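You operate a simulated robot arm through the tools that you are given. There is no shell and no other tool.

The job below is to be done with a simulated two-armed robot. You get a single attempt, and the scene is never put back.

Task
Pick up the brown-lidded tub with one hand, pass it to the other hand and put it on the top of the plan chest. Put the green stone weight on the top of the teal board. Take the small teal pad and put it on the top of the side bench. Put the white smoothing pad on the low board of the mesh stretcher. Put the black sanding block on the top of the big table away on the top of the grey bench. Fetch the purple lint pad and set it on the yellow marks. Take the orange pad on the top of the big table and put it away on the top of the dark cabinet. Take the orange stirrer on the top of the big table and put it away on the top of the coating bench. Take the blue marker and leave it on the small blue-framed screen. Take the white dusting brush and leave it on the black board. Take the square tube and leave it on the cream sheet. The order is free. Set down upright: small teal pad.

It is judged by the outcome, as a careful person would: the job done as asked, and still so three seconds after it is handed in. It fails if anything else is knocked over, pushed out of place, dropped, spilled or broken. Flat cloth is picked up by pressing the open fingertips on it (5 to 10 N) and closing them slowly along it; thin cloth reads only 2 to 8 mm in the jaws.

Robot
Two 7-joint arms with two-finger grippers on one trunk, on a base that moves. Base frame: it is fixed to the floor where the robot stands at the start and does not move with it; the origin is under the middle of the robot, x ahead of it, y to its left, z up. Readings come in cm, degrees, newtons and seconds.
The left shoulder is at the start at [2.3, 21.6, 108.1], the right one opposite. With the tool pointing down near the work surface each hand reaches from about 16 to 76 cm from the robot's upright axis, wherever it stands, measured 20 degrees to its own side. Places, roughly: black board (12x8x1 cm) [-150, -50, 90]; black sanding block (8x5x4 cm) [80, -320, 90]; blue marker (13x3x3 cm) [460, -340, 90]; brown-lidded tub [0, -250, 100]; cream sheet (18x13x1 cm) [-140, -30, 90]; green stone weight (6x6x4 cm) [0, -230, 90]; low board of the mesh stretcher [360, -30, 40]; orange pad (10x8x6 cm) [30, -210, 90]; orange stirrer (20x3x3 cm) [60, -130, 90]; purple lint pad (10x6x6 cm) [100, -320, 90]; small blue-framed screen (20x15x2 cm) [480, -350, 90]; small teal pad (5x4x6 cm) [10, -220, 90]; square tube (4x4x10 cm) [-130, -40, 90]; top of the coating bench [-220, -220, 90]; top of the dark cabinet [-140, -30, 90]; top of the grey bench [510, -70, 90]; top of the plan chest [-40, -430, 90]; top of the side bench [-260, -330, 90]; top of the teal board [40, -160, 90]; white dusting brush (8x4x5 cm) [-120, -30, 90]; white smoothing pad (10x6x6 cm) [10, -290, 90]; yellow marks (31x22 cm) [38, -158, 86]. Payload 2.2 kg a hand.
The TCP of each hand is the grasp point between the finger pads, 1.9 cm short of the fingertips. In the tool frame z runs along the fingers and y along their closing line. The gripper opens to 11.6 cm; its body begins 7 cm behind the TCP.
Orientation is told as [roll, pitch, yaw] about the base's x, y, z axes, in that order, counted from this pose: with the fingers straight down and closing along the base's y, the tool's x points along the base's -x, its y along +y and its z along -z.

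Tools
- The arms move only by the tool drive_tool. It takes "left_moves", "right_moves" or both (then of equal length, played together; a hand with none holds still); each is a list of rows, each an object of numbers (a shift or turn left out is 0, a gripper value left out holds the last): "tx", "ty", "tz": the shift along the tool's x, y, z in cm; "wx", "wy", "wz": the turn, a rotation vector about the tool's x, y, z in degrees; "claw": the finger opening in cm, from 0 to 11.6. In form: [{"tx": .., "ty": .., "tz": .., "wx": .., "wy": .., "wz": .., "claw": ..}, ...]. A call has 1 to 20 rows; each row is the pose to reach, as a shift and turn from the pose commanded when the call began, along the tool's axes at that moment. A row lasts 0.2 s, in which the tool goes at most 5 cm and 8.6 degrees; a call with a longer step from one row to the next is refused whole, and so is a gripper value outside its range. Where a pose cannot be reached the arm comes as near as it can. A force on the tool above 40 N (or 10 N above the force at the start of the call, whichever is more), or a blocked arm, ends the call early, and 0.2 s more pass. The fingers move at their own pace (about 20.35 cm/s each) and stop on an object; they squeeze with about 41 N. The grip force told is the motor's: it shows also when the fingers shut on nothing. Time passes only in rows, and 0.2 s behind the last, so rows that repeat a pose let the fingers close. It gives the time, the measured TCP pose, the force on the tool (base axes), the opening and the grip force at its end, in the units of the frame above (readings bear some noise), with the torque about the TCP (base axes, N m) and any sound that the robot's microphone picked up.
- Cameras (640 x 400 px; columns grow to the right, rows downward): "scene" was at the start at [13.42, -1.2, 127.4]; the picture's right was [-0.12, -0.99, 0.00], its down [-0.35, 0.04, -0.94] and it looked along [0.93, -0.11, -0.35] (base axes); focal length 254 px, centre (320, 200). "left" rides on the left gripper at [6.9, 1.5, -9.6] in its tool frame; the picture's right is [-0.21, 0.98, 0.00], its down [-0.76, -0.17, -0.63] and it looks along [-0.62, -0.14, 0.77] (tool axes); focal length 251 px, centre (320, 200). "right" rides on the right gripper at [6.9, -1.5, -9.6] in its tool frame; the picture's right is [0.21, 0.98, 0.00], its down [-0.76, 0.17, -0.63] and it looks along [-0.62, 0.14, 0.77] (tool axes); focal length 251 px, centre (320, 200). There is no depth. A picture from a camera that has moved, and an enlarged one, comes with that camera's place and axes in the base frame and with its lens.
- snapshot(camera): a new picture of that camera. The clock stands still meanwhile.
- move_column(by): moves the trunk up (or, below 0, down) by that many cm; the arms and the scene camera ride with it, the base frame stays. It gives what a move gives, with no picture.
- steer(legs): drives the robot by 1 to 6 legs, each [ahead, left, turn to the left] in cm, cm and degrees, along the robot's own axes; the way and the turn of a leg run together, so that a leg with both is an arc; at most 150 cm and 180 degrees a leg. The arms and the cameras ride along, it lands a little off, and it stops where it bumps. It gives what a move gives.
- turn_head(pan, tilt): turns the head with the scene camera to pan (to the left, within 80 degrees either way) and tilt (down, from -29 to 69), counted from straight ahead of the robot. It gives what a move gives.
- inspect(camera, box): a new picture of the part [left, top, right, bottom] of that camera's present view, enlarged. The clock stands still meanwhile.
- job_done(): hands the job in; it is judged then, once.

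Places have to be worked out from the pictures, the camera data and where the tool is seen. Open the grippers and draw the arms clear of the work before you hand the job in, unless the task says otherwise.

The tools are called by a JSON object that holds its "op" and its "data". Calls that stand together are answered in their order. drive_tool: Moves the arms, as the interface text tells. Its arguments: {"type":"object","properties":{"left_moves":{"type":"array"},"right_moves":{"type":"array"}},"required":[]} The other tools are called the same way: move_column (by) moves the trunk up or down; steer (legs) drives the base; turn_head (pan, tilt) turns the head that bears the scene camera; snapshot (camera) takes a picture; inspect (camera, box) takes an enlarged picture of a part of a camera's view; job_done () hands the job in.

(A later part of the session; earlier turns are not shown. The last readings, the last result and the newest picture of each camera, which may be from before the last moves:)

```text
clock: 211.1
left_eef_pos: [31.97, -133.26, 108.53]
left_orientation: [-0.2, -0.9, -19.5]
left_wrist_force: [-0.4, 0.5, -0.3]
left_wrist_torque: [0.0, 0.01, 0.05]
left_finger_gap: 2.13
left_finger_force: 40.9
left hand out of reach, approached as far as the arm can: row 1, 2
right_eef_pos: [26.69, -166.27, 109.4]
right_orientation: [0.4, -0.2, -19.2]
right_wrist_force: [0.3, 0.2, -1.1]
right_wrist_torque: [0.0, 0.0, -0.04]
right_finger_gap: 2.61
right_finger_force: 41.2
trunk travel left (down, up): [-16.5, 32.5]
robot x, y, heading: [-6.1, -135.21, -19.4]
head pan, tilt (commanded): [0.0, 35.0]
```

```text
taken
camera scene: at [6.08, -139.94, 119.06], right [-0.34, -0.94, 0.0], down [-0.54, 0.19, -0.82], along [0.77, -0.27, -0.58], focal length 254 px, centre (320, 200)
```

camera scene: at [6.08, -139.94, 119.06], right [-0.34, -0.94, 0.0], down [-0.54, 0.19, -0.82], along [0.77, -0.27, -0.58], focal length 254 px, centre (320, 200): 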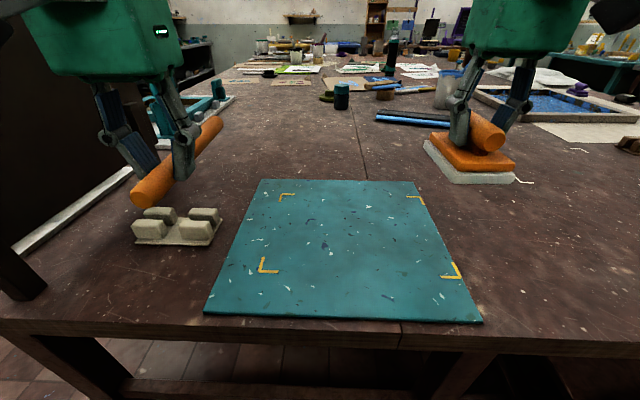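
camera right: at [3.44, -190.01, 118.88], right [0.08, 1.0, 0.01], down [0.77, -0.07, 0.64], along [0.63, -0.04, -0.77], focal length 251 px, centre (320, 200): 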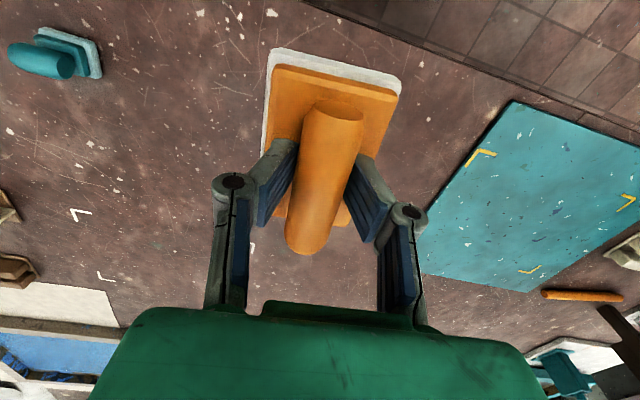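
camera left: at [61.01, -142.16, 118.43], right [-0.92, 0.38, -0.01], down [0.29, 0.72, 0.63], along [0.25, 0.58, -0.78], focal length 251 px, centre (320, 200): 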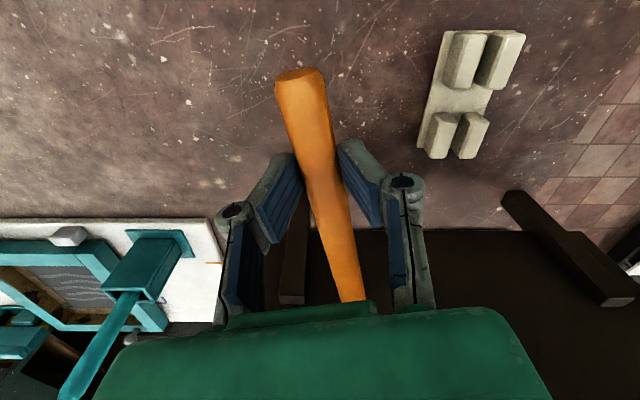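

Both objects are held steady. I back out and drive to the dark cabinet, approaching with straight and turning legs only.

{"op": "steer", "data": {"legs": [[-50, 0, 0], [0, 0, 131.4], [60, 0, 0], [0, 0, 49], [0, 0, 0], [0, 0, 0]]}}

{"op": "turn_head", "data": {"pan": 0, "tilt": 42}}

{"op": "snapshot", "data": {"camera": "scene"}}

{"op": "snapshot", "data": {"camera": "right"}}

```text
clock: 225.2
left_eef_pos: [-112.27, -65.3, 108.41]
left_orientation: [-0.1, -0.7, 159.9]
left_wrist_force: [0.5, 0.3, -0.5]
left_wrist_torque: [-0.01, -0.04, 0.01]
left_finger_gap: 2.09
left_finger_force: 41.5
right_eef_pos: [-106.67, -32.18, 109.37]
right_orientation: [0.5, -0.3, 160.3]
right_wrist_force: [1.0, -0.1, -1.1]
right_wrist_torque: [0.01, 0.0, -0.01]
right_finger_gap: 2.66
right_finger_force: 40.3
trunk travel left (down, up): [-16.5, 32.5]
robot x, y, heading: [-74.3, -63.3, 159.8]
head pan, tilt (commanded): [0.0, 35.0]
```

```text
clock: 225.9
left_eef_pos: [-112.06, -65.43, 108.59]
left_orientation: [-0.1, -0.9, 159.8]
left_wrist_force: [0.2, 0.2, 0.8]
left_wrist_torque: [-0.04, -0.02, -0.03]
left_finger_gap: 2.07
left_finger_force: 40.5
right_eef_pos: [-106.55, -32.27, 109.52]
right_orientation: [0.4, -0.4, 160.3]
right_wrist_force: [-0.1, -0.7, -0.5]
right_wrist_torque: [-0.01, 0.02, 0.0]
right_finger_gap: 2.61
right_finger_force: 41.1
trunk travel left (down, up): [-16.5, 32.5]
robot x, y, heading: [-73.76, -62.79, 159.6]
head pan, tilt (commanded): [0.0, 42.0]
```

```text
taken
camera scene: at [-85.96, -59.1, 118.02], right [0.35, 0.94, 0.0], down [0.63, -0.23, -0.74], along [-0.7, 0.26, -0.67], focal length 254 px, centre (320, 200)
```

scene: 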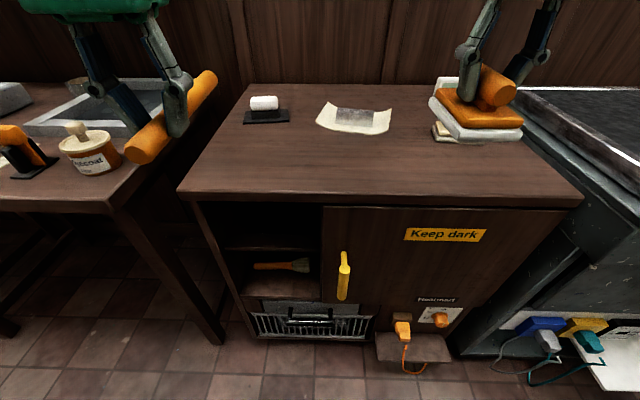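

```text
taken
camera right: at [-99.47, -33.09, 119.12], right [-0.13, -0.99, 0.01], down [-0.76, 0.1, 0.64], along [-0.63, 0.08, -0.77], focal length 251 px, centre (320, 200)
```

right: 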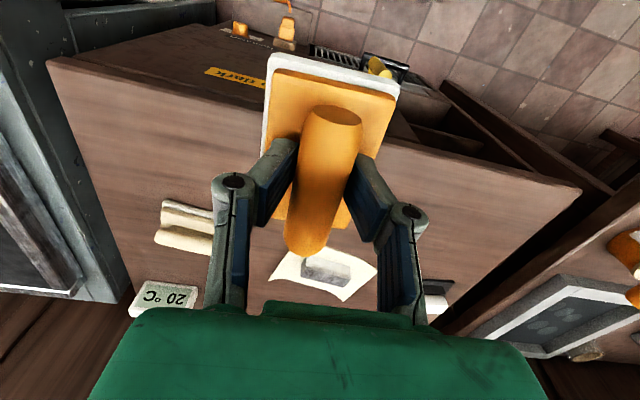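

The cabinet front area is free. I move the orange pad over ≈(-119.3,-28.5) and lower it, watching the force.

{"op": "drive_tool", "data": {"right_moves": [{"tx": -4.4, "ty": 0.3}, {"tx": -8.8, "ty": 0.5}, {"tx": -13.2, "ty": 0.8}, {"tx": -13.2, "ty": 0.8, "tz": 4}, {"tx": -13.2, "ty": 0.8, "tz": 8}, {"tx": -13.2, "ty": 0.8, "tz": 12}, {"tx": -13.2, "ty": 0.8, "tz": 14.5}, {"tx": -13.2, "ty": 0.8, "tz": 15.5}, {"tx": -13.2, "ty": 0.8, "tz": 15.5}]}}

{"op": "inspect", "data": {"camera": "scene", "box": [380, 80, 540, 180]}}

{"op": "snapshot", "data": {"camera": "right"}}

```text
clock: 227.9
left_eef_pos: [-112.1, -65.49, 108.46]
left_orientation: [-0.2, -0.9, 159.9]
left_wrist_force: [-0.9, -0.4, -0.3]
left_wrist_torque: [-0.06, 0.0, 0.0]
left_finger_gap: 2.07
left_finger_force: 41.1
right_eef_pos: [-119.32, -28.67, 94.1]
right_orientation: [0.4, -0.4, 160.3]
right_wrist_force: [0.6, -0.4, -0.9]
right_wrist_torque: [-0.02, -0.01, 0.0]
right_finger_gap: 2.62
right_finger_force: 41.1
trunk travel left (down, up): [-16.5, 32.5]
robot x, y, heading: [-74.09, -63.28, 159.9]
head pan, tilt (commanded): [0.0, 42.0]
```

```text
4.00 times, centred on (460, 130) of scene
camera zoom: at [-86.06, -59.11, 118.01], right [0.35, 0.94, 0.0], down [0.63, -0.23, -0.74], along [-0.7, 0.26, -0.67], focal length 1014 px, centre (-240, 480)
```

zoom: 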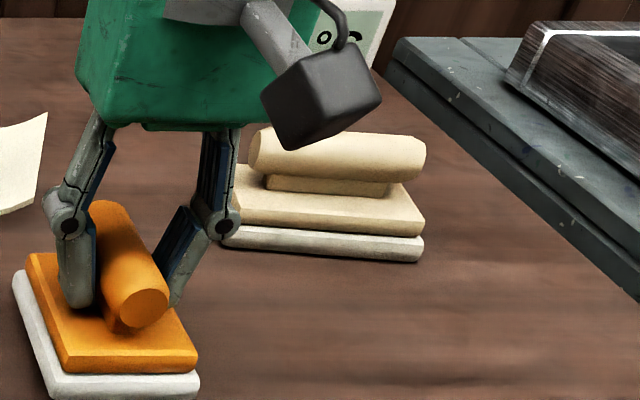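

```text
taken
camera right: at [-112.22, -29.59, 103.71], right [-0.13, -0.99, 0.01], down [-0.76, 0.1, 0.64], along [-0.64, 0.08, -0.77], focal length 251 px, centre (320, 200)
```

right: 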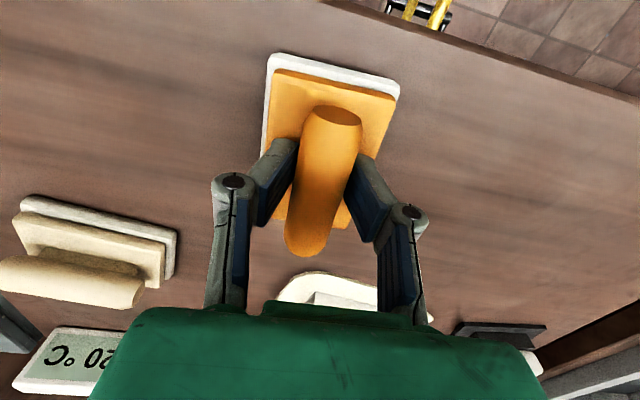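

Clear space all round. I lower gently until contact.

{"op": "drive_tool", "data": {"right_moves": [{"tz": 0.4}, {"tz": 0.8}, {"tz": 1.1}, {"tz": 1.1}]}}

```text
clock: 228.9
left_eef_pos: [-112.05, -65.59, 108.54]
left_orientation: [-0.3, -0.9, 159.9]
left_wrist_force: [-0.4, 0.5, -1.0]
left_wrist_torque: [-0.03, 0.02, -0.01]
left_finger_gap: 2.08
left_finger_force: 40.9
right_eef_pos: [-119.51, -28.72, 93.19]
right_orientation: [0.5, -0.8, 160.2]
right_wrist_force: [-0.7, 3.0, 24.6]
right_wrist_torque: [-0.24, -0.91, 0.05]
right_finger_gap: 2.63
right_finger_force: 41.2
trunk travel left (down, up): [-16.5, 32.5]
robot x, y, heading: [-74.09, -63.54, 159.9]
head pan, tilt (commanded): [0.0, 42.0]
```

Contact at 25 N. I ease up a little, open, and lift off.

{"op": "drive_tool", "data": {"right_moves": [{"tz": -0.3}, {"tz": -0.3, "claw": 4}, {"tz": -0.3, "claw": 6}, {"tz": -0.3, "claw": 7}, {"tz": -0.3, "claw": 7}, {"tz": -3}, {"tz": -7}, {"tz": -11}, {"tz": -15}]}}

{"op": "snapshot", "data": {"camera": "scene"}}

```text
clock: 230.9
left_eef_pos: [-112.17, -65.47, 108.59]
left_orientation: [-0.2, -1.0, 159.9]
left_wrist_force: [-0.3, 0.6, -0.9]
left_wrist_torque: [-0.01, -0.03, 0.0]
left_finger_gap: 2.07
left_finger_force: 40.7
right_eef_pos: [-118.88, -28.5, 107.89]
right_orientation: [0.4, -0.5, 160.3]
right_wrist_force: [0.2, -0.5, 0.4]
right_wrist_torque: [-0.01, 0.02, 0.0]
right_finger_gap: 6.99
right_finger_force: 0.1
trunk travel left (down, up): [-16.5, 32.5]
robot x, y, heading: [-74.06, -62.95, 160.0]
head pan, tilt (commanded): [0.0, 42.0]
```

```text
taken
camera scene: at [-85.99, -59.15, 118.02], right [0.35, 0.94, 0.0], down [0.63, -0.23, -0.74], along [-0.7, 0.26, -0.67], focal length 254 px, centre (320, 200)
```

scene: 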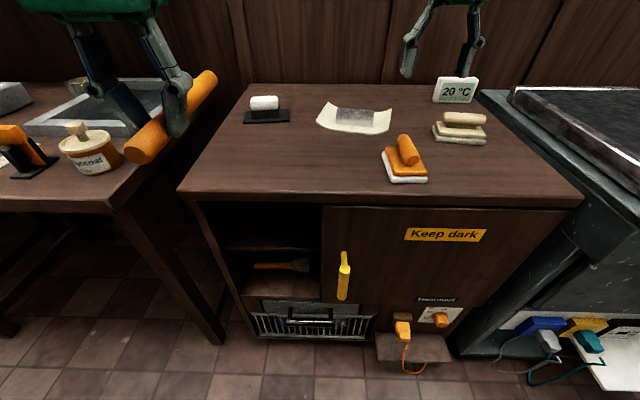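

The orange pad is put away. I retract the right hand, turn along the aisle and drive towards the coating bench.

{"op": "drive_tool", "data": {"right_moves": [{"tx": 4}, {"tx": 8}, {"tx": 12}, {"tx": 14, "claw": 11}]}}

{"op": "steer", "data": {"legs": [[-8, 0, 0], [0, 0, 91], [130, 0, 0], [0, 0, 0], [0, 0, 0]]}}

{"op": "turn_head", "data": {"pan": -50, "tilt": 25}}

{"op": "snapshot", "data": {"camera": "scene"}}

{"op": "turn_head", "data": {"pan": 0, "tilt": 25}}

{"op": "snapshot", "data": {"camera": "scene"}}

```text
clock: 231.9
left_eef_pos: [-112.02, -65.27, 108.54]
left_orientation: [-0.1, -0.9, 159.8]
left_wrist_force: [-0.8, 0.5, -0.9]
left_wrist_torque: [-0.05, -0.05, 0.01]
left_finger_gap: 2.06
left_finger_force: 41.1
right_eef_pos: [-105.74, -32.82, 107.83]
right_orientation: [0.5, -0.4, 160.4]
right_wrist_force: [0.1, 0.2, 0.9]
right_wrist_torque: [-0.01, -0.02, 0.0]
right_finger_gap: 11.0
right_finger_force: 0.1
trunk travel left (down, up): [-16.5, 32.5]
robot x, y, heading: [-74.23, -63.38, 159.7]
head pan, tilt (commanded): [0.0, 42.0]
```

```text
clock: 243.6
left_eef_pos: [-102.21, -229.53, 108.56]
left_orientation: [-0.2, -0.8, -105.9]
left_wrist_force: [-0.2, 0.2, -0.7]
left_wrist_torque: [0.01, -0.01, 0.02]
left_finger_gap: 2.04
left_finger_force: 41.0
right_eef_pos: [-134.91, -225.6, 107.91]
right_orientation: [0.4, -0.5, -105.6]
right_wrist_force: [0.5, -1.0, 0.6]
right_wrist_torque: [0.0, 0.03, 0.0]
right_finger_gap: 11.0
right_finger_force: 0.0
trunk travel left (down, up): [-16.5, 32.5]
robot x, y, heading: [-107.17, -191.83, -106.2]
head pan, tilt (commanded): [0.0, 42.0]
```

```text
clock: 244.8
left_eef_pos: [-102.03, -229.32, 108.59]
left_orientation: [-0.2, -0.9, -106.0]
left_wrist_force: [-0.1, 0.0, 0.0]
left_wrist_torque: [0.01, -0.03, 0.0]
left_finger_gap: 2.06
left_finger_force: 40.8
right_eef_pos: [-134.85, -225.47, 107.89]
right_orientation: [0.5, -0.4, -105.6]
right_wrist_force: [0.0, -0.6, 0.4]
right_wrist_torque: [-0.01, 0.02, -0.01]
right_finger_gap: 10.99
right_finger_force: 0.0
trunk travel left (down, up): [-16.5, 32.5]
robot x, y, heading: [-106.44, -191.52, -106.0]
head pan, tilt (commanded): [-50.0, 25.0]
```

```text
taken
camera scene: at [-116.57, -199.62, 120.65], right [-0.41, 0.91, 0.0], down [0.39, 0.17, -0.91], along [-0.83, -0.37, -0.42], focal length 254 px, centre (320, 200)
```

scene: 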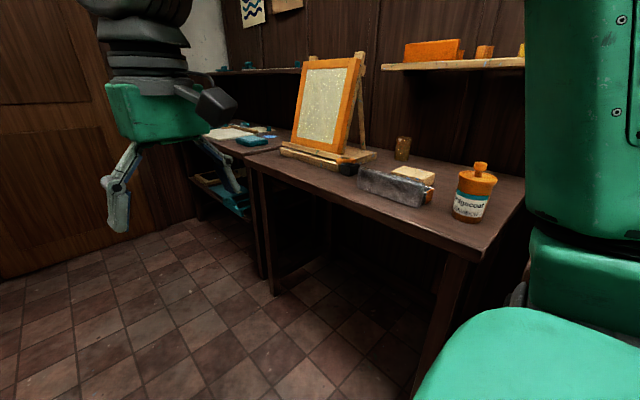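

```text
clock: 246.0
left_eef_pos: [-102.12, -229.29, 108.62]
left_orientation: [-0.2, -0.9, -106.0]
left_wrist_force: [0.1, -0.9, -0.5]
left_wrist_torque: [0.03, -0.01, 0.02]
left_finger_gap: 2.03
left_finger_force: 41.1
right_eef_pos: [-134.87, -225.43, 107.95]
right_orientation: [0.6, -0.5, -105.6]
right_wrist_force: [0.0, 0.9, 0.3]
right_wrist_torque: [0.0, 0.01, 0.01]
right_finger_gap: 11.0
right_finger_force: 0.1
trunk travel left (down, up): [-16.5, 32.5]
robot x, y, heading: [-107.13, -191.63, -106.1]
head pan, tilt (commanded): [0.0, 25.0]
```

```text
taken
camera scene: at [-110.71, -204.74, 120.64], right [-0.96, 0.28, 0.0], down [0.12, 0.41, -0.91], along [-0.25, -0.87, -0.42], focal length 254 px, centre (320, 200)
```

scene: 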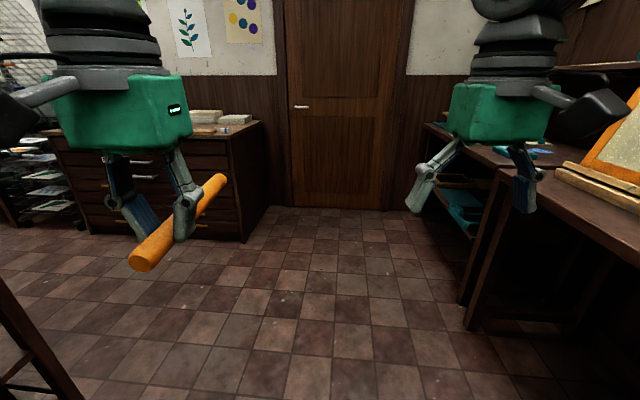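

The coating bench is the one with the easel, trough and Edgecoat jar (front edge at about B=-100). I drive in front of it and face it.

{"op": "steer", "data": {"legs": [[48, 0, 0], [0, 0, -93], [0, 0, 0], [0, 0, 0]]}}

{"op": "turn_head", "data": {"pan": 0, "tilt": 35}}

{"op": "snapshot", "data": {"camera": "scene"}}

{"op": "snapshot", "data": {"camera": "left"}}

```text
clock: 253.4
left_eef_pos: [-158.01, -241.12, 108.57]
left_orientation: [-0.1, -0.9, 160.8]
left_wrist_force: [0.4, -0.1, -1.0]
left_wrist_torque: [-0.02, -0.02, 0.0]
left_finger_gap: 2.04
left_finger_force: 41.6
right_eef_pos: [-152.25, -208.75, 107.93]
right_orientation: [0.5, -0.5, 161.2]
right_wrist_force: [-0.7, 0.3, 0.8]
right_wrist_torque: [0.03, 0.0, -0.01]
right_finger_gap: 10.96
right_finger_force: 0.0
trunk travel left (down, up): [-16.5, 32.5]
robot x, y, heading: [-120.29, -238.31, 160.8]
head pan, tilt (commanded): [0.0, 25.0]
```

```text
clock: 254.1
left_eef_pos: [-157.73, -241.27, 108.69]
left_orientation: [-0.2, -1.0, 160.9]
left_wrist_force: [-0.8, -0.6, -1.2]
left_wrist_torque: [-0.04, 0.0, -0.02]
left_finger_gap: 2.04
left_finger_force: 41.0
right_eef_pos: [-152.08, -208.8, 107.99]
right_orientation: [0.4, -0.5, 161.1]
right_wrist_force: [-0.3, 0.1, -0.3]
right_wrist_torque: [0.0, 0.0, 0.01]
right_finger_gap: 10.98
right_finger_force: 0.0
trunk travel left (down, up): [-16.5, 32.5]
robot x, y, heading: [-120.3, -238.66, 160.8]
head pan, tilt (commanded): [0.0, 35.0]
```

```text
taken
camera scene: at [-132.47, -234.22, 119.07], right [0.33, 0.94, 0.0], down [0.54, -0.19, -0.82], along [-0.77, 0.27, -0.58], focal length 254 px, centre (320, 200)
```

scene: 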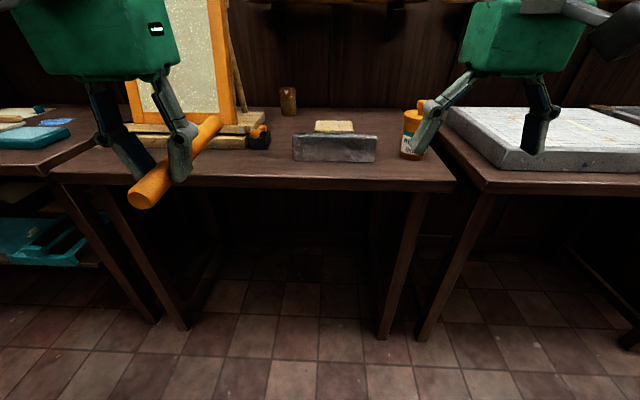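

```text
taken
camera left: at [-151.55, -244.92, 118.17], right [-0.52, -0.85, 0.0], down [-0.65, 0.4, 0.65], along [-0.55, 0.34, -0.76], focal length 251 px, centre (320, 200)
```

left: 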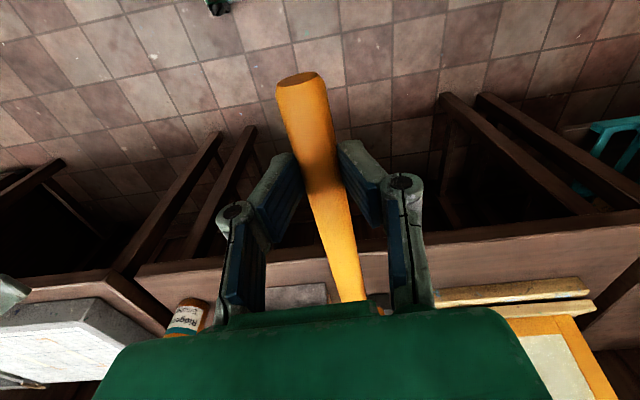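

A free strip lies in front of the easel base. I will lay the stirrer there parallel to the front edge; first I drive 14 cm closer, then rotate the left hand.

{"op": "steer", "data": {"legs": [[14, 0, 0], [0, 0, 0], [0, 0, 0]]}}

{"op": "drive_tool", "data": {"left_moves": [{"wz": -8}, {"wz": -16}, {"wz": -24}, {"wz": -32}, {"wz": -40}, {"wz": -48}, {"wz": -56}, {"wz": -64}, {"wz": -72}, {"wz": -80}, {"wz": -88}, {"wz": -90}, {"wz": -90}]}}

{"op": "snapshot", "data": {"camera": "scene"}}

{"op": "snapshot", "data": {"camera": "left"}}

```text
clock: 256.0
left_eef_pos: [-171.04, -236.58, 108.69]
left_orientation: [-0.2, -1.0, 160.6]
left_wrist_force: [0.4, -0.4, -0.1]
left_wrist_torque: [-0.04, -0.04, 0.03]
left_finger_gap: 2.05
left_finger_force: 41.1
right_eef_pos: [-165.24, -204.24, 108.03]
right_orientation: [0.5, -0.4, 161.1]
right_wrist_force: [-0.6, 0.1, 1.1]
right_wrist_torque: [0.0, 0.01, -0.01]
right_finger_gap: 11.01
right_finger_force: 0.1
trunk travel left (down, up): [-16.5, 32.5]
robot x, y, heading: [-133.32, -233.91, 160.8]
head pan, tilt (commanded): [0.0, 35.0]
```

```text
clock: 258.8
left_eef_pos: [-170.78, -236.6, 108.83]
left_orientation: [-1.1, 0.2, -109.2]
left_wrist_force: [0.0, -0.5, -0.7]
left_wrist_torque: [-0.01, -0.03, -0.02]
left_finger_gap: 2.04
left_finger_force: 41.0
right_eef_pos: [-165.03, -204.21, 108.08]
right_orientation: [0.5, -0.7, 161.1]
right_wrist_force: [0.3, 0.3, 0.8]
right_wrist_torque: [0.0, 0.0, 0.01]
right_finger_gap: 10.99
right_finger_force: 0.0
trunk travel left (down, up): [-16.5, 32.5]
robot x, y, heading: [-133.56, -233.73, 160.7]
head pan, tilt (commanded): [0.0, 35.0]
```

```text
taken
camera scene: at [-145.62, -229.6, 119.07], right [0.33, 0.94, 0.0], down [0.54, -0.19, -0.82], along [-0.77, 0.27, -0.58], focal length 254 px, centre (320, 200)
```

scene: 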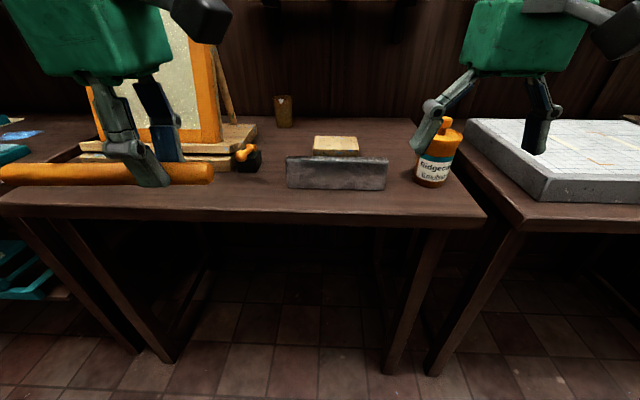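

```text
taken
camera left: at [-166.92, -230.56, 118.36], right [0.85, -0.52, -0.02], down [-0.4, -0.67, 0.63], along [-0.34, -0.53, -0.77], focal length 251 px, centre (320, 200)
```

left: 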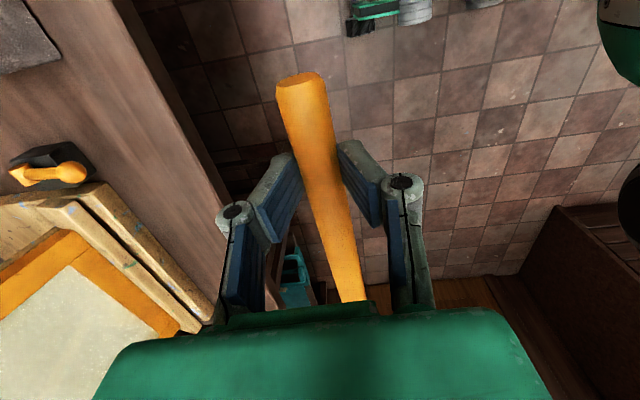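

The strip in front of the easel is about 15 cm deep at A≈285. I move the stirrer over B≈-109 and lower partway to check.

{"op": "drive_tool", "data": {"left_moves": [{"tx": -1.3, "ty": -4.2, "wx": -0.5}, {"tx": -2.6, "ty": -8.4, "wx": -1.1}, {"tx": -3.9, "ty": -12.6, "wx": -1.1}, {"tx": -5.2, "ty": -16.8, "wx": -1.1}, {"tx": -6.2, "ty": -21, "wx": -1.1}, {"tx": -6.6, "ty": -24.9, "wx": -1.1}, {"tx": -6.6, "ty": -24.9, "tz": 4, "wx": -1.1}, {"tx": -6.6, "ty": -24.9, "tz": 8, "wx": -1.1}, {"tx": -6.6, "ty": -24.9, "tz": 11, "wx": -1.1}, {"tx": -6.6, "ty": -24.9, "tz": 11, "wx": -1.1}]}}

{"op": "snapshot", "data": {"camera": "scene"}}

{"op": "snapshot", "data": {"camera": "left"}}

```text
clock: 261.0
left_eef_pos: [-196.41, -234.61, 98.34]
left_orientation: [-0.1, 0.2, -109.3]
left_wrist_force: [-0.7, -0.6, 0.3]
left_wrist_torque: [0.05, 0.02, -0.02]
left_finger_gap: 2.0
left_finger_force: 41.1
right_eef_pos: [-164.95, -204.17, 108.03]
right_orientation: [0.5, -0.7, 161.2]
right_wrist_force: [0.4, 1.2, 0.2]
right_wrist_torque: [-0.01, -0.02, -0.02]
right_finger_gap: 11.03
right_finger_force: 0.0
trunk travel left (down, up): [-16.5, 32.5]
robot x, y, heading: [-133.54, -233.94, 160.7]
head pan, tilt (commanded): [0.0, 35.0]
```

```text
taken
camera scene: at [-145.68, -229.51, 119.06], right [0.33, 0.94, 0.0], down [0.54, -0.19, -0.82], along [-0.77, 0.27, -0.58], focal length 254 px, centre (320, 200)
```

scene: 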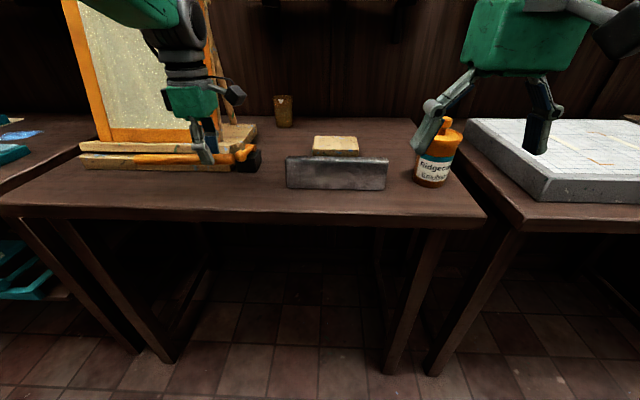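

```text
taken
camera left: at [-192.67, -228.6, 107.89], right [0.85, -0.53, 0.0], down [-0.41, -0.66, 0.63], along [-0.33, -0.54, -0.78], focal length 251 px, centre (320, 200)
```

left: 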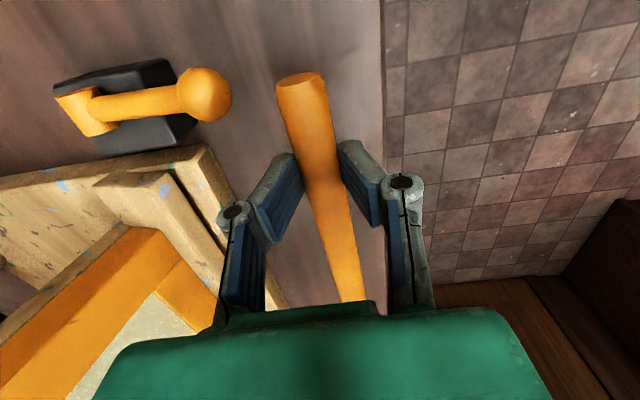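

The stirrer is over the strip. I shift 1.5 cm towards the front for clearance from the easel and lower.

{"op": "drive_tool", "data": {"left_moves": [{"ty": 0.8}, {"ty": 1.5}, {"ty": 1.5, "tz": 2}, {"ty": 1.5, "tz": 4}, {"ty": 1.5, "tz": 5.5}, {"ty": 1.5, "tz": 5.5}]}}

{"op": "inspect", "data": {"camera": "scene", "box": [100, 90, 260, 190]}}

```text
clock: 262.4
left_eef_pos: [-195.13, -234.84, 92.74]
left_orientation: [0.1, 0.2, -109.3]
left_wrist_force: [0.0, 0.3, -0.6]
left_wrist_torque: [0.0, -0.03, 0.0]
left_finger_gap: 2.05
left_finger_force: 41.2
right_eef_pos: [-164.94, -204.11, 108.06]
right_orientation: [0.4, -0.8, 161.0]
right_wrist_force: [-0.1, -0.1, 0.1]
right_wrist_torque: [0.02, 0.02, -0.02]
right_finger_gap: 11.0
right_finger_force: 0.1
trunk travel left (down, up): [-16.5, 32.5]
robot x, y, heading: [-133.26, -233.44, 160.8]
head pan, tilt (commanded): [0.0, 35.0]
```

```text
4.00 times, centred on (180, 140) of scene
camera zoom: at [-145.7, -229.5, 119.06], right [0.33, 0.94, 0.0], down [0.54, -0.19, -0.82], along [-0.77, 0.27, -0.58], focal length 1014 px, centre (880, 440)
```

zoom: 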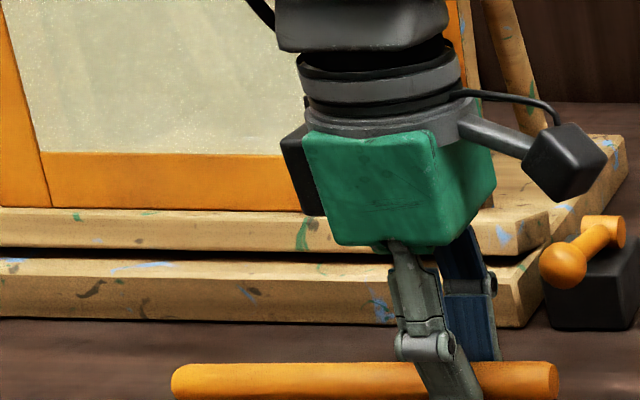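

Clear of the easel. I lower gently to contact.

{"op": "drive_tool", "data": {"left_moves": [{"tz": 0.4}, {"tz": 0.8}, {"tz": 1.1}, {"tz": 1.1}]}}

{"op": "inspect", "data": {"camera": "scene", "box": [100, 120, 260, 220]}}

```text
clock: 263.4
left_eef_pos: [-195.21, -234.91, 91.77]
left_orientation: [0.1, 0.3, -109.3]
left_wrist_force: [0.0, -0.3, 0.6]
left_wrist_torque: [0.0, 0.01, -0.01]
left_finger_gap: 2.05
left_finger_force: 40.9
right_eef_pos: [-165.1, -204.19, 107.93]
right_orientation: [0.6, -0.7, 161.1]
right_wrist_force: [0.5, -0.2, 0.2]
right_wrist_torque: [-0.04, 0.02, 0.02]
right_finger_gap: 11.04
right_finger_force: 0.0
trunk travel left (down, up): [-16.5, 32.5]
robot x, y, heading: [-133.26, -233.66, 160.6]
head pan, tilt (commanded): [0.0, 35.0]
```

```text
4.00 times, centred on (180, 170) of scene
camera zoom: at [-145.72, -229.5, 119.05], right [0.33, 0.94, 0.0], down [0.54, -0.19, -0.82], along [-0.77, 0.27, -0.58], focal length 1014 px, centre (880, 320)
```

zoom: 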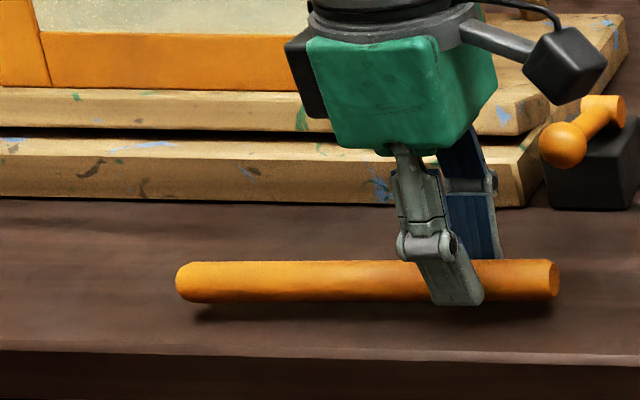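

{"op": "drive_tool", "data": {"left_moves": [{"tz": 0.3}, {"tz": 0.5}, {"tz": 0.7}, {"tz": 0.7}]}}

{"op": "inspect", "data": {"camera": "scene", "box": [100, 120, 260, 220]}}

```text
clock: 264.4
left_eef_pos: [-195.09, -234.73, 90.92]
left_orientation: [0.0, 0.2, -109.3]
left_wrist_force: [0.2, -0.5, -0.7]
left_wrist_torque: [0.01, 0.01, 0.03]
left_finger_gap: 2.04
left_finger_force: 41.5
right_eef_pos: [-165.06, -204.19, 108.01]
right_orientation: [0.4, -0.6, 161.1]
right_wrist_force: [0.3, -1.0, 0.6]
right_wrist_torque: [0.04, 0.01, 0.0]
right_finger_gap: 10.99
right_finger_force: 0.1
trunk travel left (down, up): [-16.5, 32.5]
robot x, y, heading: [-133.42, -234.02, 160.8]
head pan, tilt (commanded): [0.0, 35.0]
```

```text
4.00 times, centred on (180, 170) of scene
camera zoom: at [-145.72, -229.49, 119.05], right [0.33, 0.94, 0.0], down [0.54, -0.19, -0.82], along [-0.77, 0.27, -0.58], focal length 1014 px, centre (880, 320)
```

zoom: 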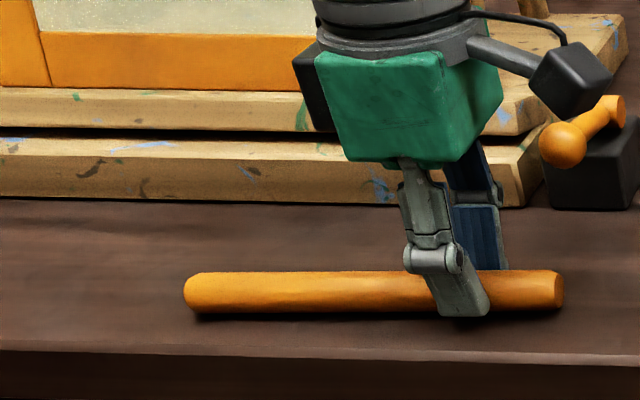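

{"op": "drive_tool", "data": {"left_moves": [{"tz": 0.2}, {"tz": 0.4}, {"tz": 0.5}, {"tz": 0.5}]}}

{"op": "inspect", "data": {"camera": "scene", "box": [130, 160, 250, 210]}}

```text
clock: 265.4
left_eef_pos: [-195.17, -234.92, 90.7]
left_orientation: [-0.3, 0.1, -109.4]
left_wrist_force: [-1.9, -2.4, 20.4]
left_wrist_torque: [-0.71, 0.34, -0.12]
left_finger_gap: 2.05
left_finger_force: 40.5
right_eef_pos: [-164.88, -204.09, 108.04]
right_orientation: [0.5, -0.7, 161.1]
right_wrist_force: [-0.9, 0.0, -0.3]
right_wrist_torque: [0.05, 0.02, 0.03]
right_finger_gap: 10.98
right_finger_force: 0.1
trunk travel left (down, up): [-16.5, 32.5]
robot x, y, heading: [-133.08, -233.94, 160.7]
head pan, tilt (commanded): [0.0, 35.0]
```

```text
5.33 times, centred on (190, 185) of scene
camera zoom: at [-145.46, -229.51, 119.11], right [0.33, 0.94, 0.0], down [0.54, -0.19, -0.82], along [-0.77, 0.27, -0.57], focal length 1352 px, centre (1013, 280)
```

zoom: 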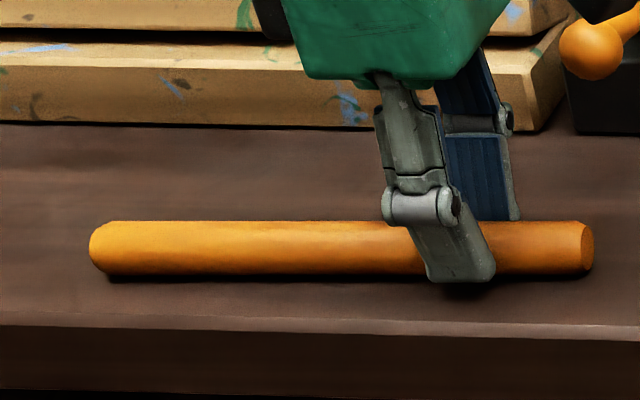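

Contact at 20 N. I ease off, open slowly and lift straight up.

{"op": "drive_tool", "data": {"left_moves": [{"tz": -0.3}, {"tz": -0.3}, {"tz": -0.3, "claw": 2.8}, {"tz": -0.3, "claw": 3.6}, {"tz": -0.3, "claw": 4.5}, {"tz": -0.3, "claw": 4.5}, {"tz": -2}, {"tz": -5}, {"tz": -9}, {"tz": -13}, {"tz": -17}]}}

{"op": "inspect", "data": {"camera": "scene", "box": [100, 120, 260, 220]}}

```text
clock: 267.8
left_eef_pos: [-195.35, -234.98, 107.41]
left_orientation: [0.1, 0.2, -109.2]
left_wrist_force: [0.0, 0.6, -0.5]
left_wrist_torque: [-0.04, 0.03, 0.0]
left_finger_gap: 4.47
left_finger_force: 0.1
right_eef_pos: [-164.98, -204.19, 108.22]
right_orientation: [0.5, -0.6, 161.1]
right_wrist_force: [0.1, -1.1, 0.0]
right_wrist_torque: [0.02, 0.03, 0.02]
right_finger_gap: 10.96
right_finger_force: 0.0
trunk travel left (down, up): [-16.5, 32.5]
robot x, y, heading: [-133.04, -233.6, 160.7]
head pan, tilt (commanded): [0.0, 35.0]
```

```text
4.00 times, centred on (180, 170) of scene
camera zoom: at [-145.66, -229.51, 119.06], right [0.33, 0.94, 0.0], down [0.54, -0.19, -0.82], along [-0.77, 0.27, -0.58], focal length 1014 px, centre (880, 320)
```

zoom: 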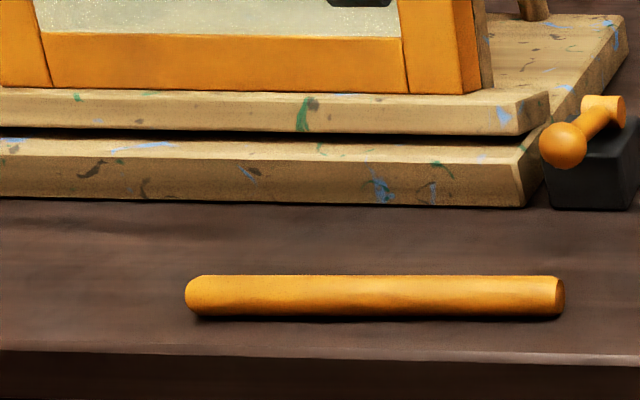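

The stirrer rests on the coating bench. I retract the left hand and turn it back.

{"op": "drive_tool", "data": {"left_moves": [{"ty": 3}, {"ty": 6}, {"ty": 9, "tx": 1, "wz": 8}, {"ty": 11, "tx": 2, "wz": 16}, {"ty": 13, "tx": 3, "wz": 24}, {"ty": 15, "tx": 3.5, "wz": 32}, {"ty": 17, "tx": 4, "wz": 40}, {"ty": 19, "tx": 4.5, "wz": 48}, {"ty": 21, "tx": 5, "wz": 56}, {"ty": 23, "tx": 5, "wz": 64}, {"ty": 24, "tx": 5, "wz": 72}, {"ty": 24, "tx": 5, "wz": 80}, {"ty": 24, "tx": 5, "wz": 88}, {"ty": 24, "tx": 5, "wz": 90, "claw": 11}]}}

{"op": "snapshot", "data": {"camera": "scene"}}

```text
clock: 270.8
left_eef_pos: [-170.8, -238.23, 107.38]
left_orientation: [-0.2, 0.0, 160.5]
left_wrist_force: [0.5, -0.3, 0.4]
left_wrist_torque: [0.01, -0.02, 0.0]
left_finger_gap: 10.97
left_finger_force: 0.1
right_eef_pos: [-165.03, -204.35, 108.25]
right_orientation: [0.4, -0.6, 161.1]
right_wrist_force: [-1.4, -0.3, 0.0]
right_wrist_torque: [0.02, 0.04, 0.01]
right_finger_gap: 10.99
right_finger_force: 0.0
trunk travel left (down, up): [-16.5, 32.5]
robot x, y, heading: [-133.14, -233.88, 160.6]
head pan, tilt (commanded): [0.0, 35.0]
```

```text
taken
camera scene: at [-145.62, -229.62, 119.07], right [0.33, 0.94, 0.0], down [0.54, -0.19, -0.82], along [-0.77, 0.27, -0.58], focal length 254 px, centre (320, 200)
```

scene: 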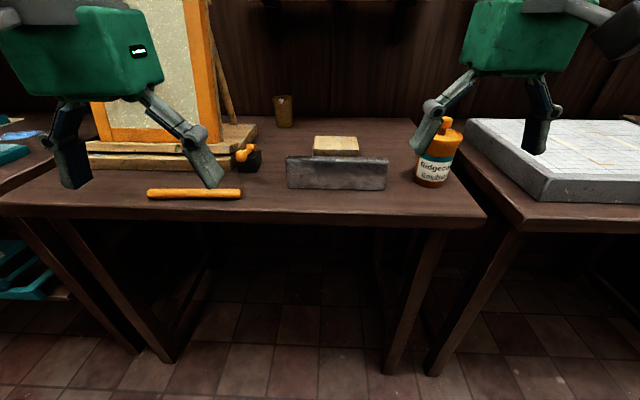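

Next the green weight. I back off, turn around and drive to the table opposite it, stopping about 30 cm short of the chair backs.

{"op": "steer", "data": {"legs": [[-15, 0, 0], [0, 0, -131.8], [85, 0, 0], [0, 0, -47.9], [0, 0, 0], [0, 0, 0]]}}

{"op": "snapshot", "data": {"camera": "scene"}}

{"op": "snapshot", "data": {"camera": "right"}}

```text
clock: 284.7
left_eef_pos: [-3.79, -200.51, 107.23]
left_orientation: [-0.4, 0.0, -22.5]
left_wrist_force: [0.4, -0.1, 0.3]
left_wrist_torque: [-0.06, 0.03, 0.0]
left_finger_gap: 11.0
left_finger_force: 0.0
right_eef_pos: [-11.43, -234.26, 108.14]
right_orientation: [0.2, -0.8, -22.2]
right_wrist_force: [-0.2, 1.2, 0.0]
right_wrist_torque: [-0.04, 0.02, 0.0]
right_finger_gap: 11.01
right_finger_force: 0.1
trunk travel left (down, up): [-16.5, 32.5]
robot x, y, heading: [-41.47, -203.12, -22.4]
head pan, tilt (commanded): [0.0, 35.0]
```

```text
taken
camera scene: at [-29.47, -207.79, 119.06], right [-0.38, -0.92, 0.01], down [-0.53, 0.22, -0.82], along [0.75, -0.32, -0.58], focal length 254 px, centre (320, 200)
```

scene: 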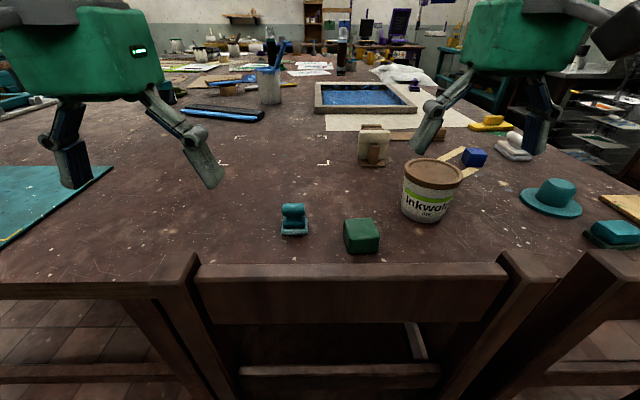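

```text
taken
camera right: at [-18.65, -232.94, 117.79], right [0.17, 0.99, 0.0], down [0.76, -0.13, 0.64], along [0.63, -0.11, -0.77], focal length 251 px, centre (320, 200)
```

right: 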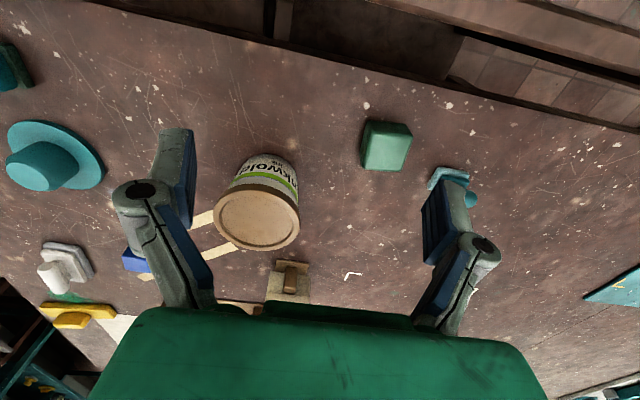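

Great view. I turn left 10° so the weight lies on the right arm's good side, then enlarge it.

{"op": "steer", "data": {"legs": [[0, 0, 10], [0, 0, 0], [0, 0, 0]]}}

{"op": "snapshot", "data": {"camera": "right"}}

{"op": "inspect", "data": {"camera": "scene", "box": [260, 170, 420, 270]}}

```text
clock: 286.4
left_eef_pos: [-5.21, -194.58, 107.6]
left_orientation: [-0.3, -0.1, -12.8]
left_wrist_force: [0.0, 0.6, 0.0]
left_wrist_torque: [0.01, 0.0, 0.0]
left_finger_gap: 10.99
left_finger_force: 0.0
right_eef_pos: [-7.04, -228.96, 108.4]
right_orientation: [0.3, -0.7, -12.4]
right_wrist_force: [0.0, -0.4, -0.3]
right_wrist_torque: [0.0, 0.0, 0.0]
right_finger_gap: 10.97
right_finger_force: 0.0
trunk travel left (down, up): [-16.5, 32.5]
robot x, y, heading: [-41.55, -203.57, -12.8]
head pan, tilt (commanded): [0.0, 35.0]
```

```text
taken
camera right: at [-14.38, -228.96, 117.97], right [0.0, 1.0, 0.0], down [0.77, 0.0, 0.64], along [0.64, 0.0, -0.77], focal length 251 px, centre (320, 200)
```

right: 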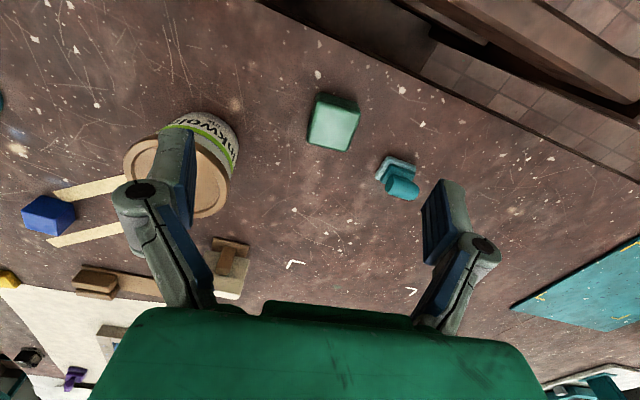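

```text
4.00 times, centred on (340, 220) of scene
camera zoom: at [-28.93, -204.45, 119.29], right [-0.22, -0.97, 0.01], down [-0.56, 0.12, -0.82], along [0.8, -0.19, -0.57], focal length 1014 px, centre (240, 120)
```

zoom: 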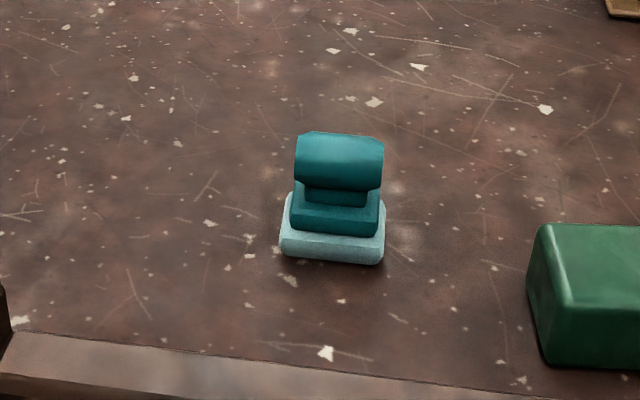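

Weight centre ≈(-2.1,-227.3), sides along -19°/71°. I position the right hand above it with a 9 cm opening and matching yaw.

{"op": "drive_tool", "data": {"right_moves": [{"tx": -2.2, "ty": 1.3, "wz": 3.3, "claw": 9}, {"tx": -4.4, "ty": 2.7, "wz": 6.6}, {"tx": -4.4, "ty": 2.7, "wz": 6.6, "tz": 3}, {"tx": -4.4, "ty": 2.7, "wz": 6.6, "tz": 6}, {"tx": -4.4, "ty": 2.7, "wz": 6.6, "tz": 9}, {"tx": -4.4, "ty": 2.7, "wz": 6.6, "tz": 9}]}}

{"op": "snapshot", "data": {"camera": "right"}}

{"op": "snapshot", "data": {"camera": "scene"}}

```text
clock: 287.8
left_eef_pos: [-5.55, -195.87, 107.86]
left_orientation: [0.4, -0.1, -12.8]
left_wrist_force: [-0.1, 0.1, 0.3]
left_wrist_torque: [-0.04, -0.04, 0.01]
left_finger_gap: 11.0
left_finger_force: 0.0
right_eef_pos: [-2.47, -228.21, 99.22]
right_orientation: [1.3, -0.6, -19.0]
right_wrist_force: [-0.5, 0.2, 0.2]
right_wrist_torque: [-0.01, -0.01, 0.0]
right_finger_gap: 9.02
right_finger_force: 0.1
trunk travel left (down, up): [-16.5, 32.5]
robot x, y, heading: [-41.73, -202.97, -12.9]
head pan, tilt (commanded): [0.0, 35.0]
```

```text
taken
camera right: at [-9.64, -227.55, 108.8], right [0.11, 0.99, 0.02], down [0.76, -0.1, 0.64], along [0.64, -0.06, -0.76], focal length 251 px, centre (320, 200)
```

right: 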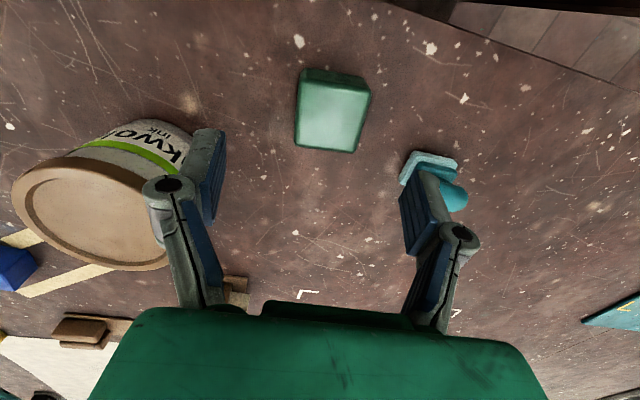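

```text
taken
camera scene: at [-28.95, -204.5, 119.28], right [-0.22, -0.97, 0.01], down [-0.56, 0.12, -0.82], along [0.8, -0.19, -0.57], focal length 254 px, centre (320, 200)
```

scene: 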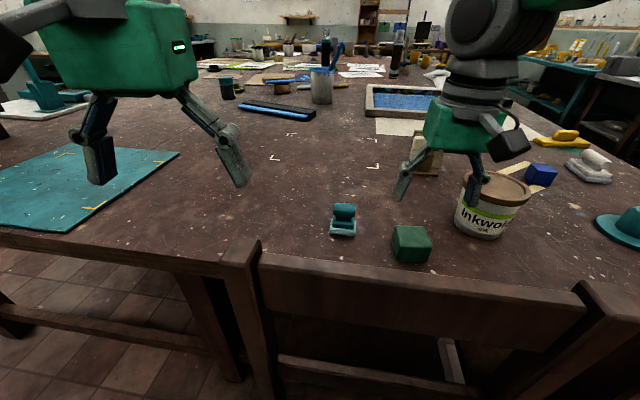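

There is slight sway; I let it settle, then re-check the offset (about 1.2 cm away from the tub side).

{"op": "steer", "data": {"legs": [[0, 0, 0], [0, 0, 0], [0, 0, 0], [0, 0, 0], [0, 0, 0]]}}

{"op": "drive_tool", "data": {"right_moves": [{"ty": 0.4, "claw": 8.5}, {"ty": 0.4}]}}

{"op": "snapshot", "data": {"camera": "right"}}

```text
clock: 289.7
left_eef_pos: [-5.63, -195.94, 107.64]
left_orientation: [0.5, -0.1, -12.8]
left_wrist_force: [0.8, 0.8, -0.4]
left_wrist_torque: [-0.02, -0.03, -0.01]
left_finger_gap: 11.03
left_finger_force: 0.0
right_eef_pos: [-2.38, -228.3, 99.22]
right_orientation: [1.3, -0.7, -19.0]
right_wrist_force: [1.2, -0.2, 0.6]
right_wrist_torque: [-0.01, 0.03, 0.02]
right_finger_gap: 9.0
right_finger_force: 0.2
trunk travel left (down, up): [-16.5, 32.5]
robot x, y, heading: [-41.68, -203.39, -12.9]
head pan, tilt (commanded): [0.0, 35.0]
```

```text
clock: 290.3
left_eef_pos: [-5.85, -196.7, 107.79]
left_orientation: [1.0, -0.1, -12.9]
left_wrist_force: [0.1, 0.4, -0.1]
left_wrist_torque: [-0.01, -0.02, 0.0]
left_finger_gap: 11.02
left_finger_force: 0.0
right_eef_pos: [-2.36, -228.71, 99.0]
right_orientation: [1.8, -0.5, -18.9]
right_wrist_force: [-0.4, -0.4, -0.8]
right_wrist_torque: [-0.04, 0.01, 0.04]
right_finger_gap: 8.51
right_finger_force: 0.1
trunk travel left (down, up): [-16.5, 32.5]
robot x, y, heading: [-42.27, -202.99, -12.5]
head pan, tilt (commanded): [0.0, 35.0]
```

```text
taken
camera right: at [-9.76, -228.1, 108.59], right [0.11, 0.99, 0.03], down [0.76, -0.11, 0.64], along [0.64, -0.05, -0.76], focal length 251 px, centre (320, 200)
```

right: 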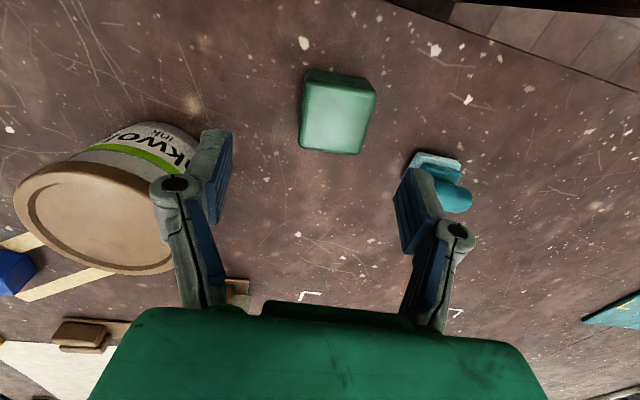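

{"op": "steer", "data": {"legs": [[0, 0, 0], [0, 0, 0], [0, 0, 0], [0, 0, 0]]}}

{"op": "steer", "data": {"legs": [[0, 0, 0], [0, 0, 0], [0, 0, 0], [0, 0, 0]]}}

```text
clock: 291.9
left_eef_pos: [-5.95, -197.2, 107.83]
left_orientation: [1.3, -0.1, -12.9]
left_wrist_force: [-0.5, -0.3, -0.9]
left_wrist_torque: [0.02, 0.02, -0.01]
left_finger_gap: 11.01
left_finger_force: 0.1
right_eef_pos: [-2.62, -229.22, 99.03]
right_orientation: [2.0, -0.5, -19.0]
right_wrist_force: [-1.1, 0.4, 0.3]
right_wrist_torque: [0.0, 0.0, 0.05]
right_finger_gap: 8.5
right_finger_force: 0.1
trunk travel left (down, up): [-16.5, 32.5]
robot x, y, heading: [-41.83, -203.39, -12.8]
head pan, tilt (commanded): [0.0, 35.0]
```

```text
clock: 293.5
left_eef_pos: [-6.43, -198.39, 108.0]
left_orientation: [1.9, 0.0, -12.9]
left_wrist_force: [0.1, -0.4, -0.7]
left_wrist_torque: [0.03, -0.01, 0.01]
left_finger_gap: 11.01
left_finger_force: 0.1
right_eef_pos: [-2.85, -230.18, 98.83]
right_orientation: [2.6, -0.5, -19.0]
right_wrist_force: [-0.3, -1.1, -0.3]
right_wrist_torque: [0.02, -0.03, -0.01]
right_finger_gap: 8.48
right_finger_force: 0.0
trunk travel left (down, up): [-16.5, 32.5]
robot x, y, heading: [-41.57, -203.35, -12.8]
head pan, tilt (commanded): [0.0, 35.0]
```

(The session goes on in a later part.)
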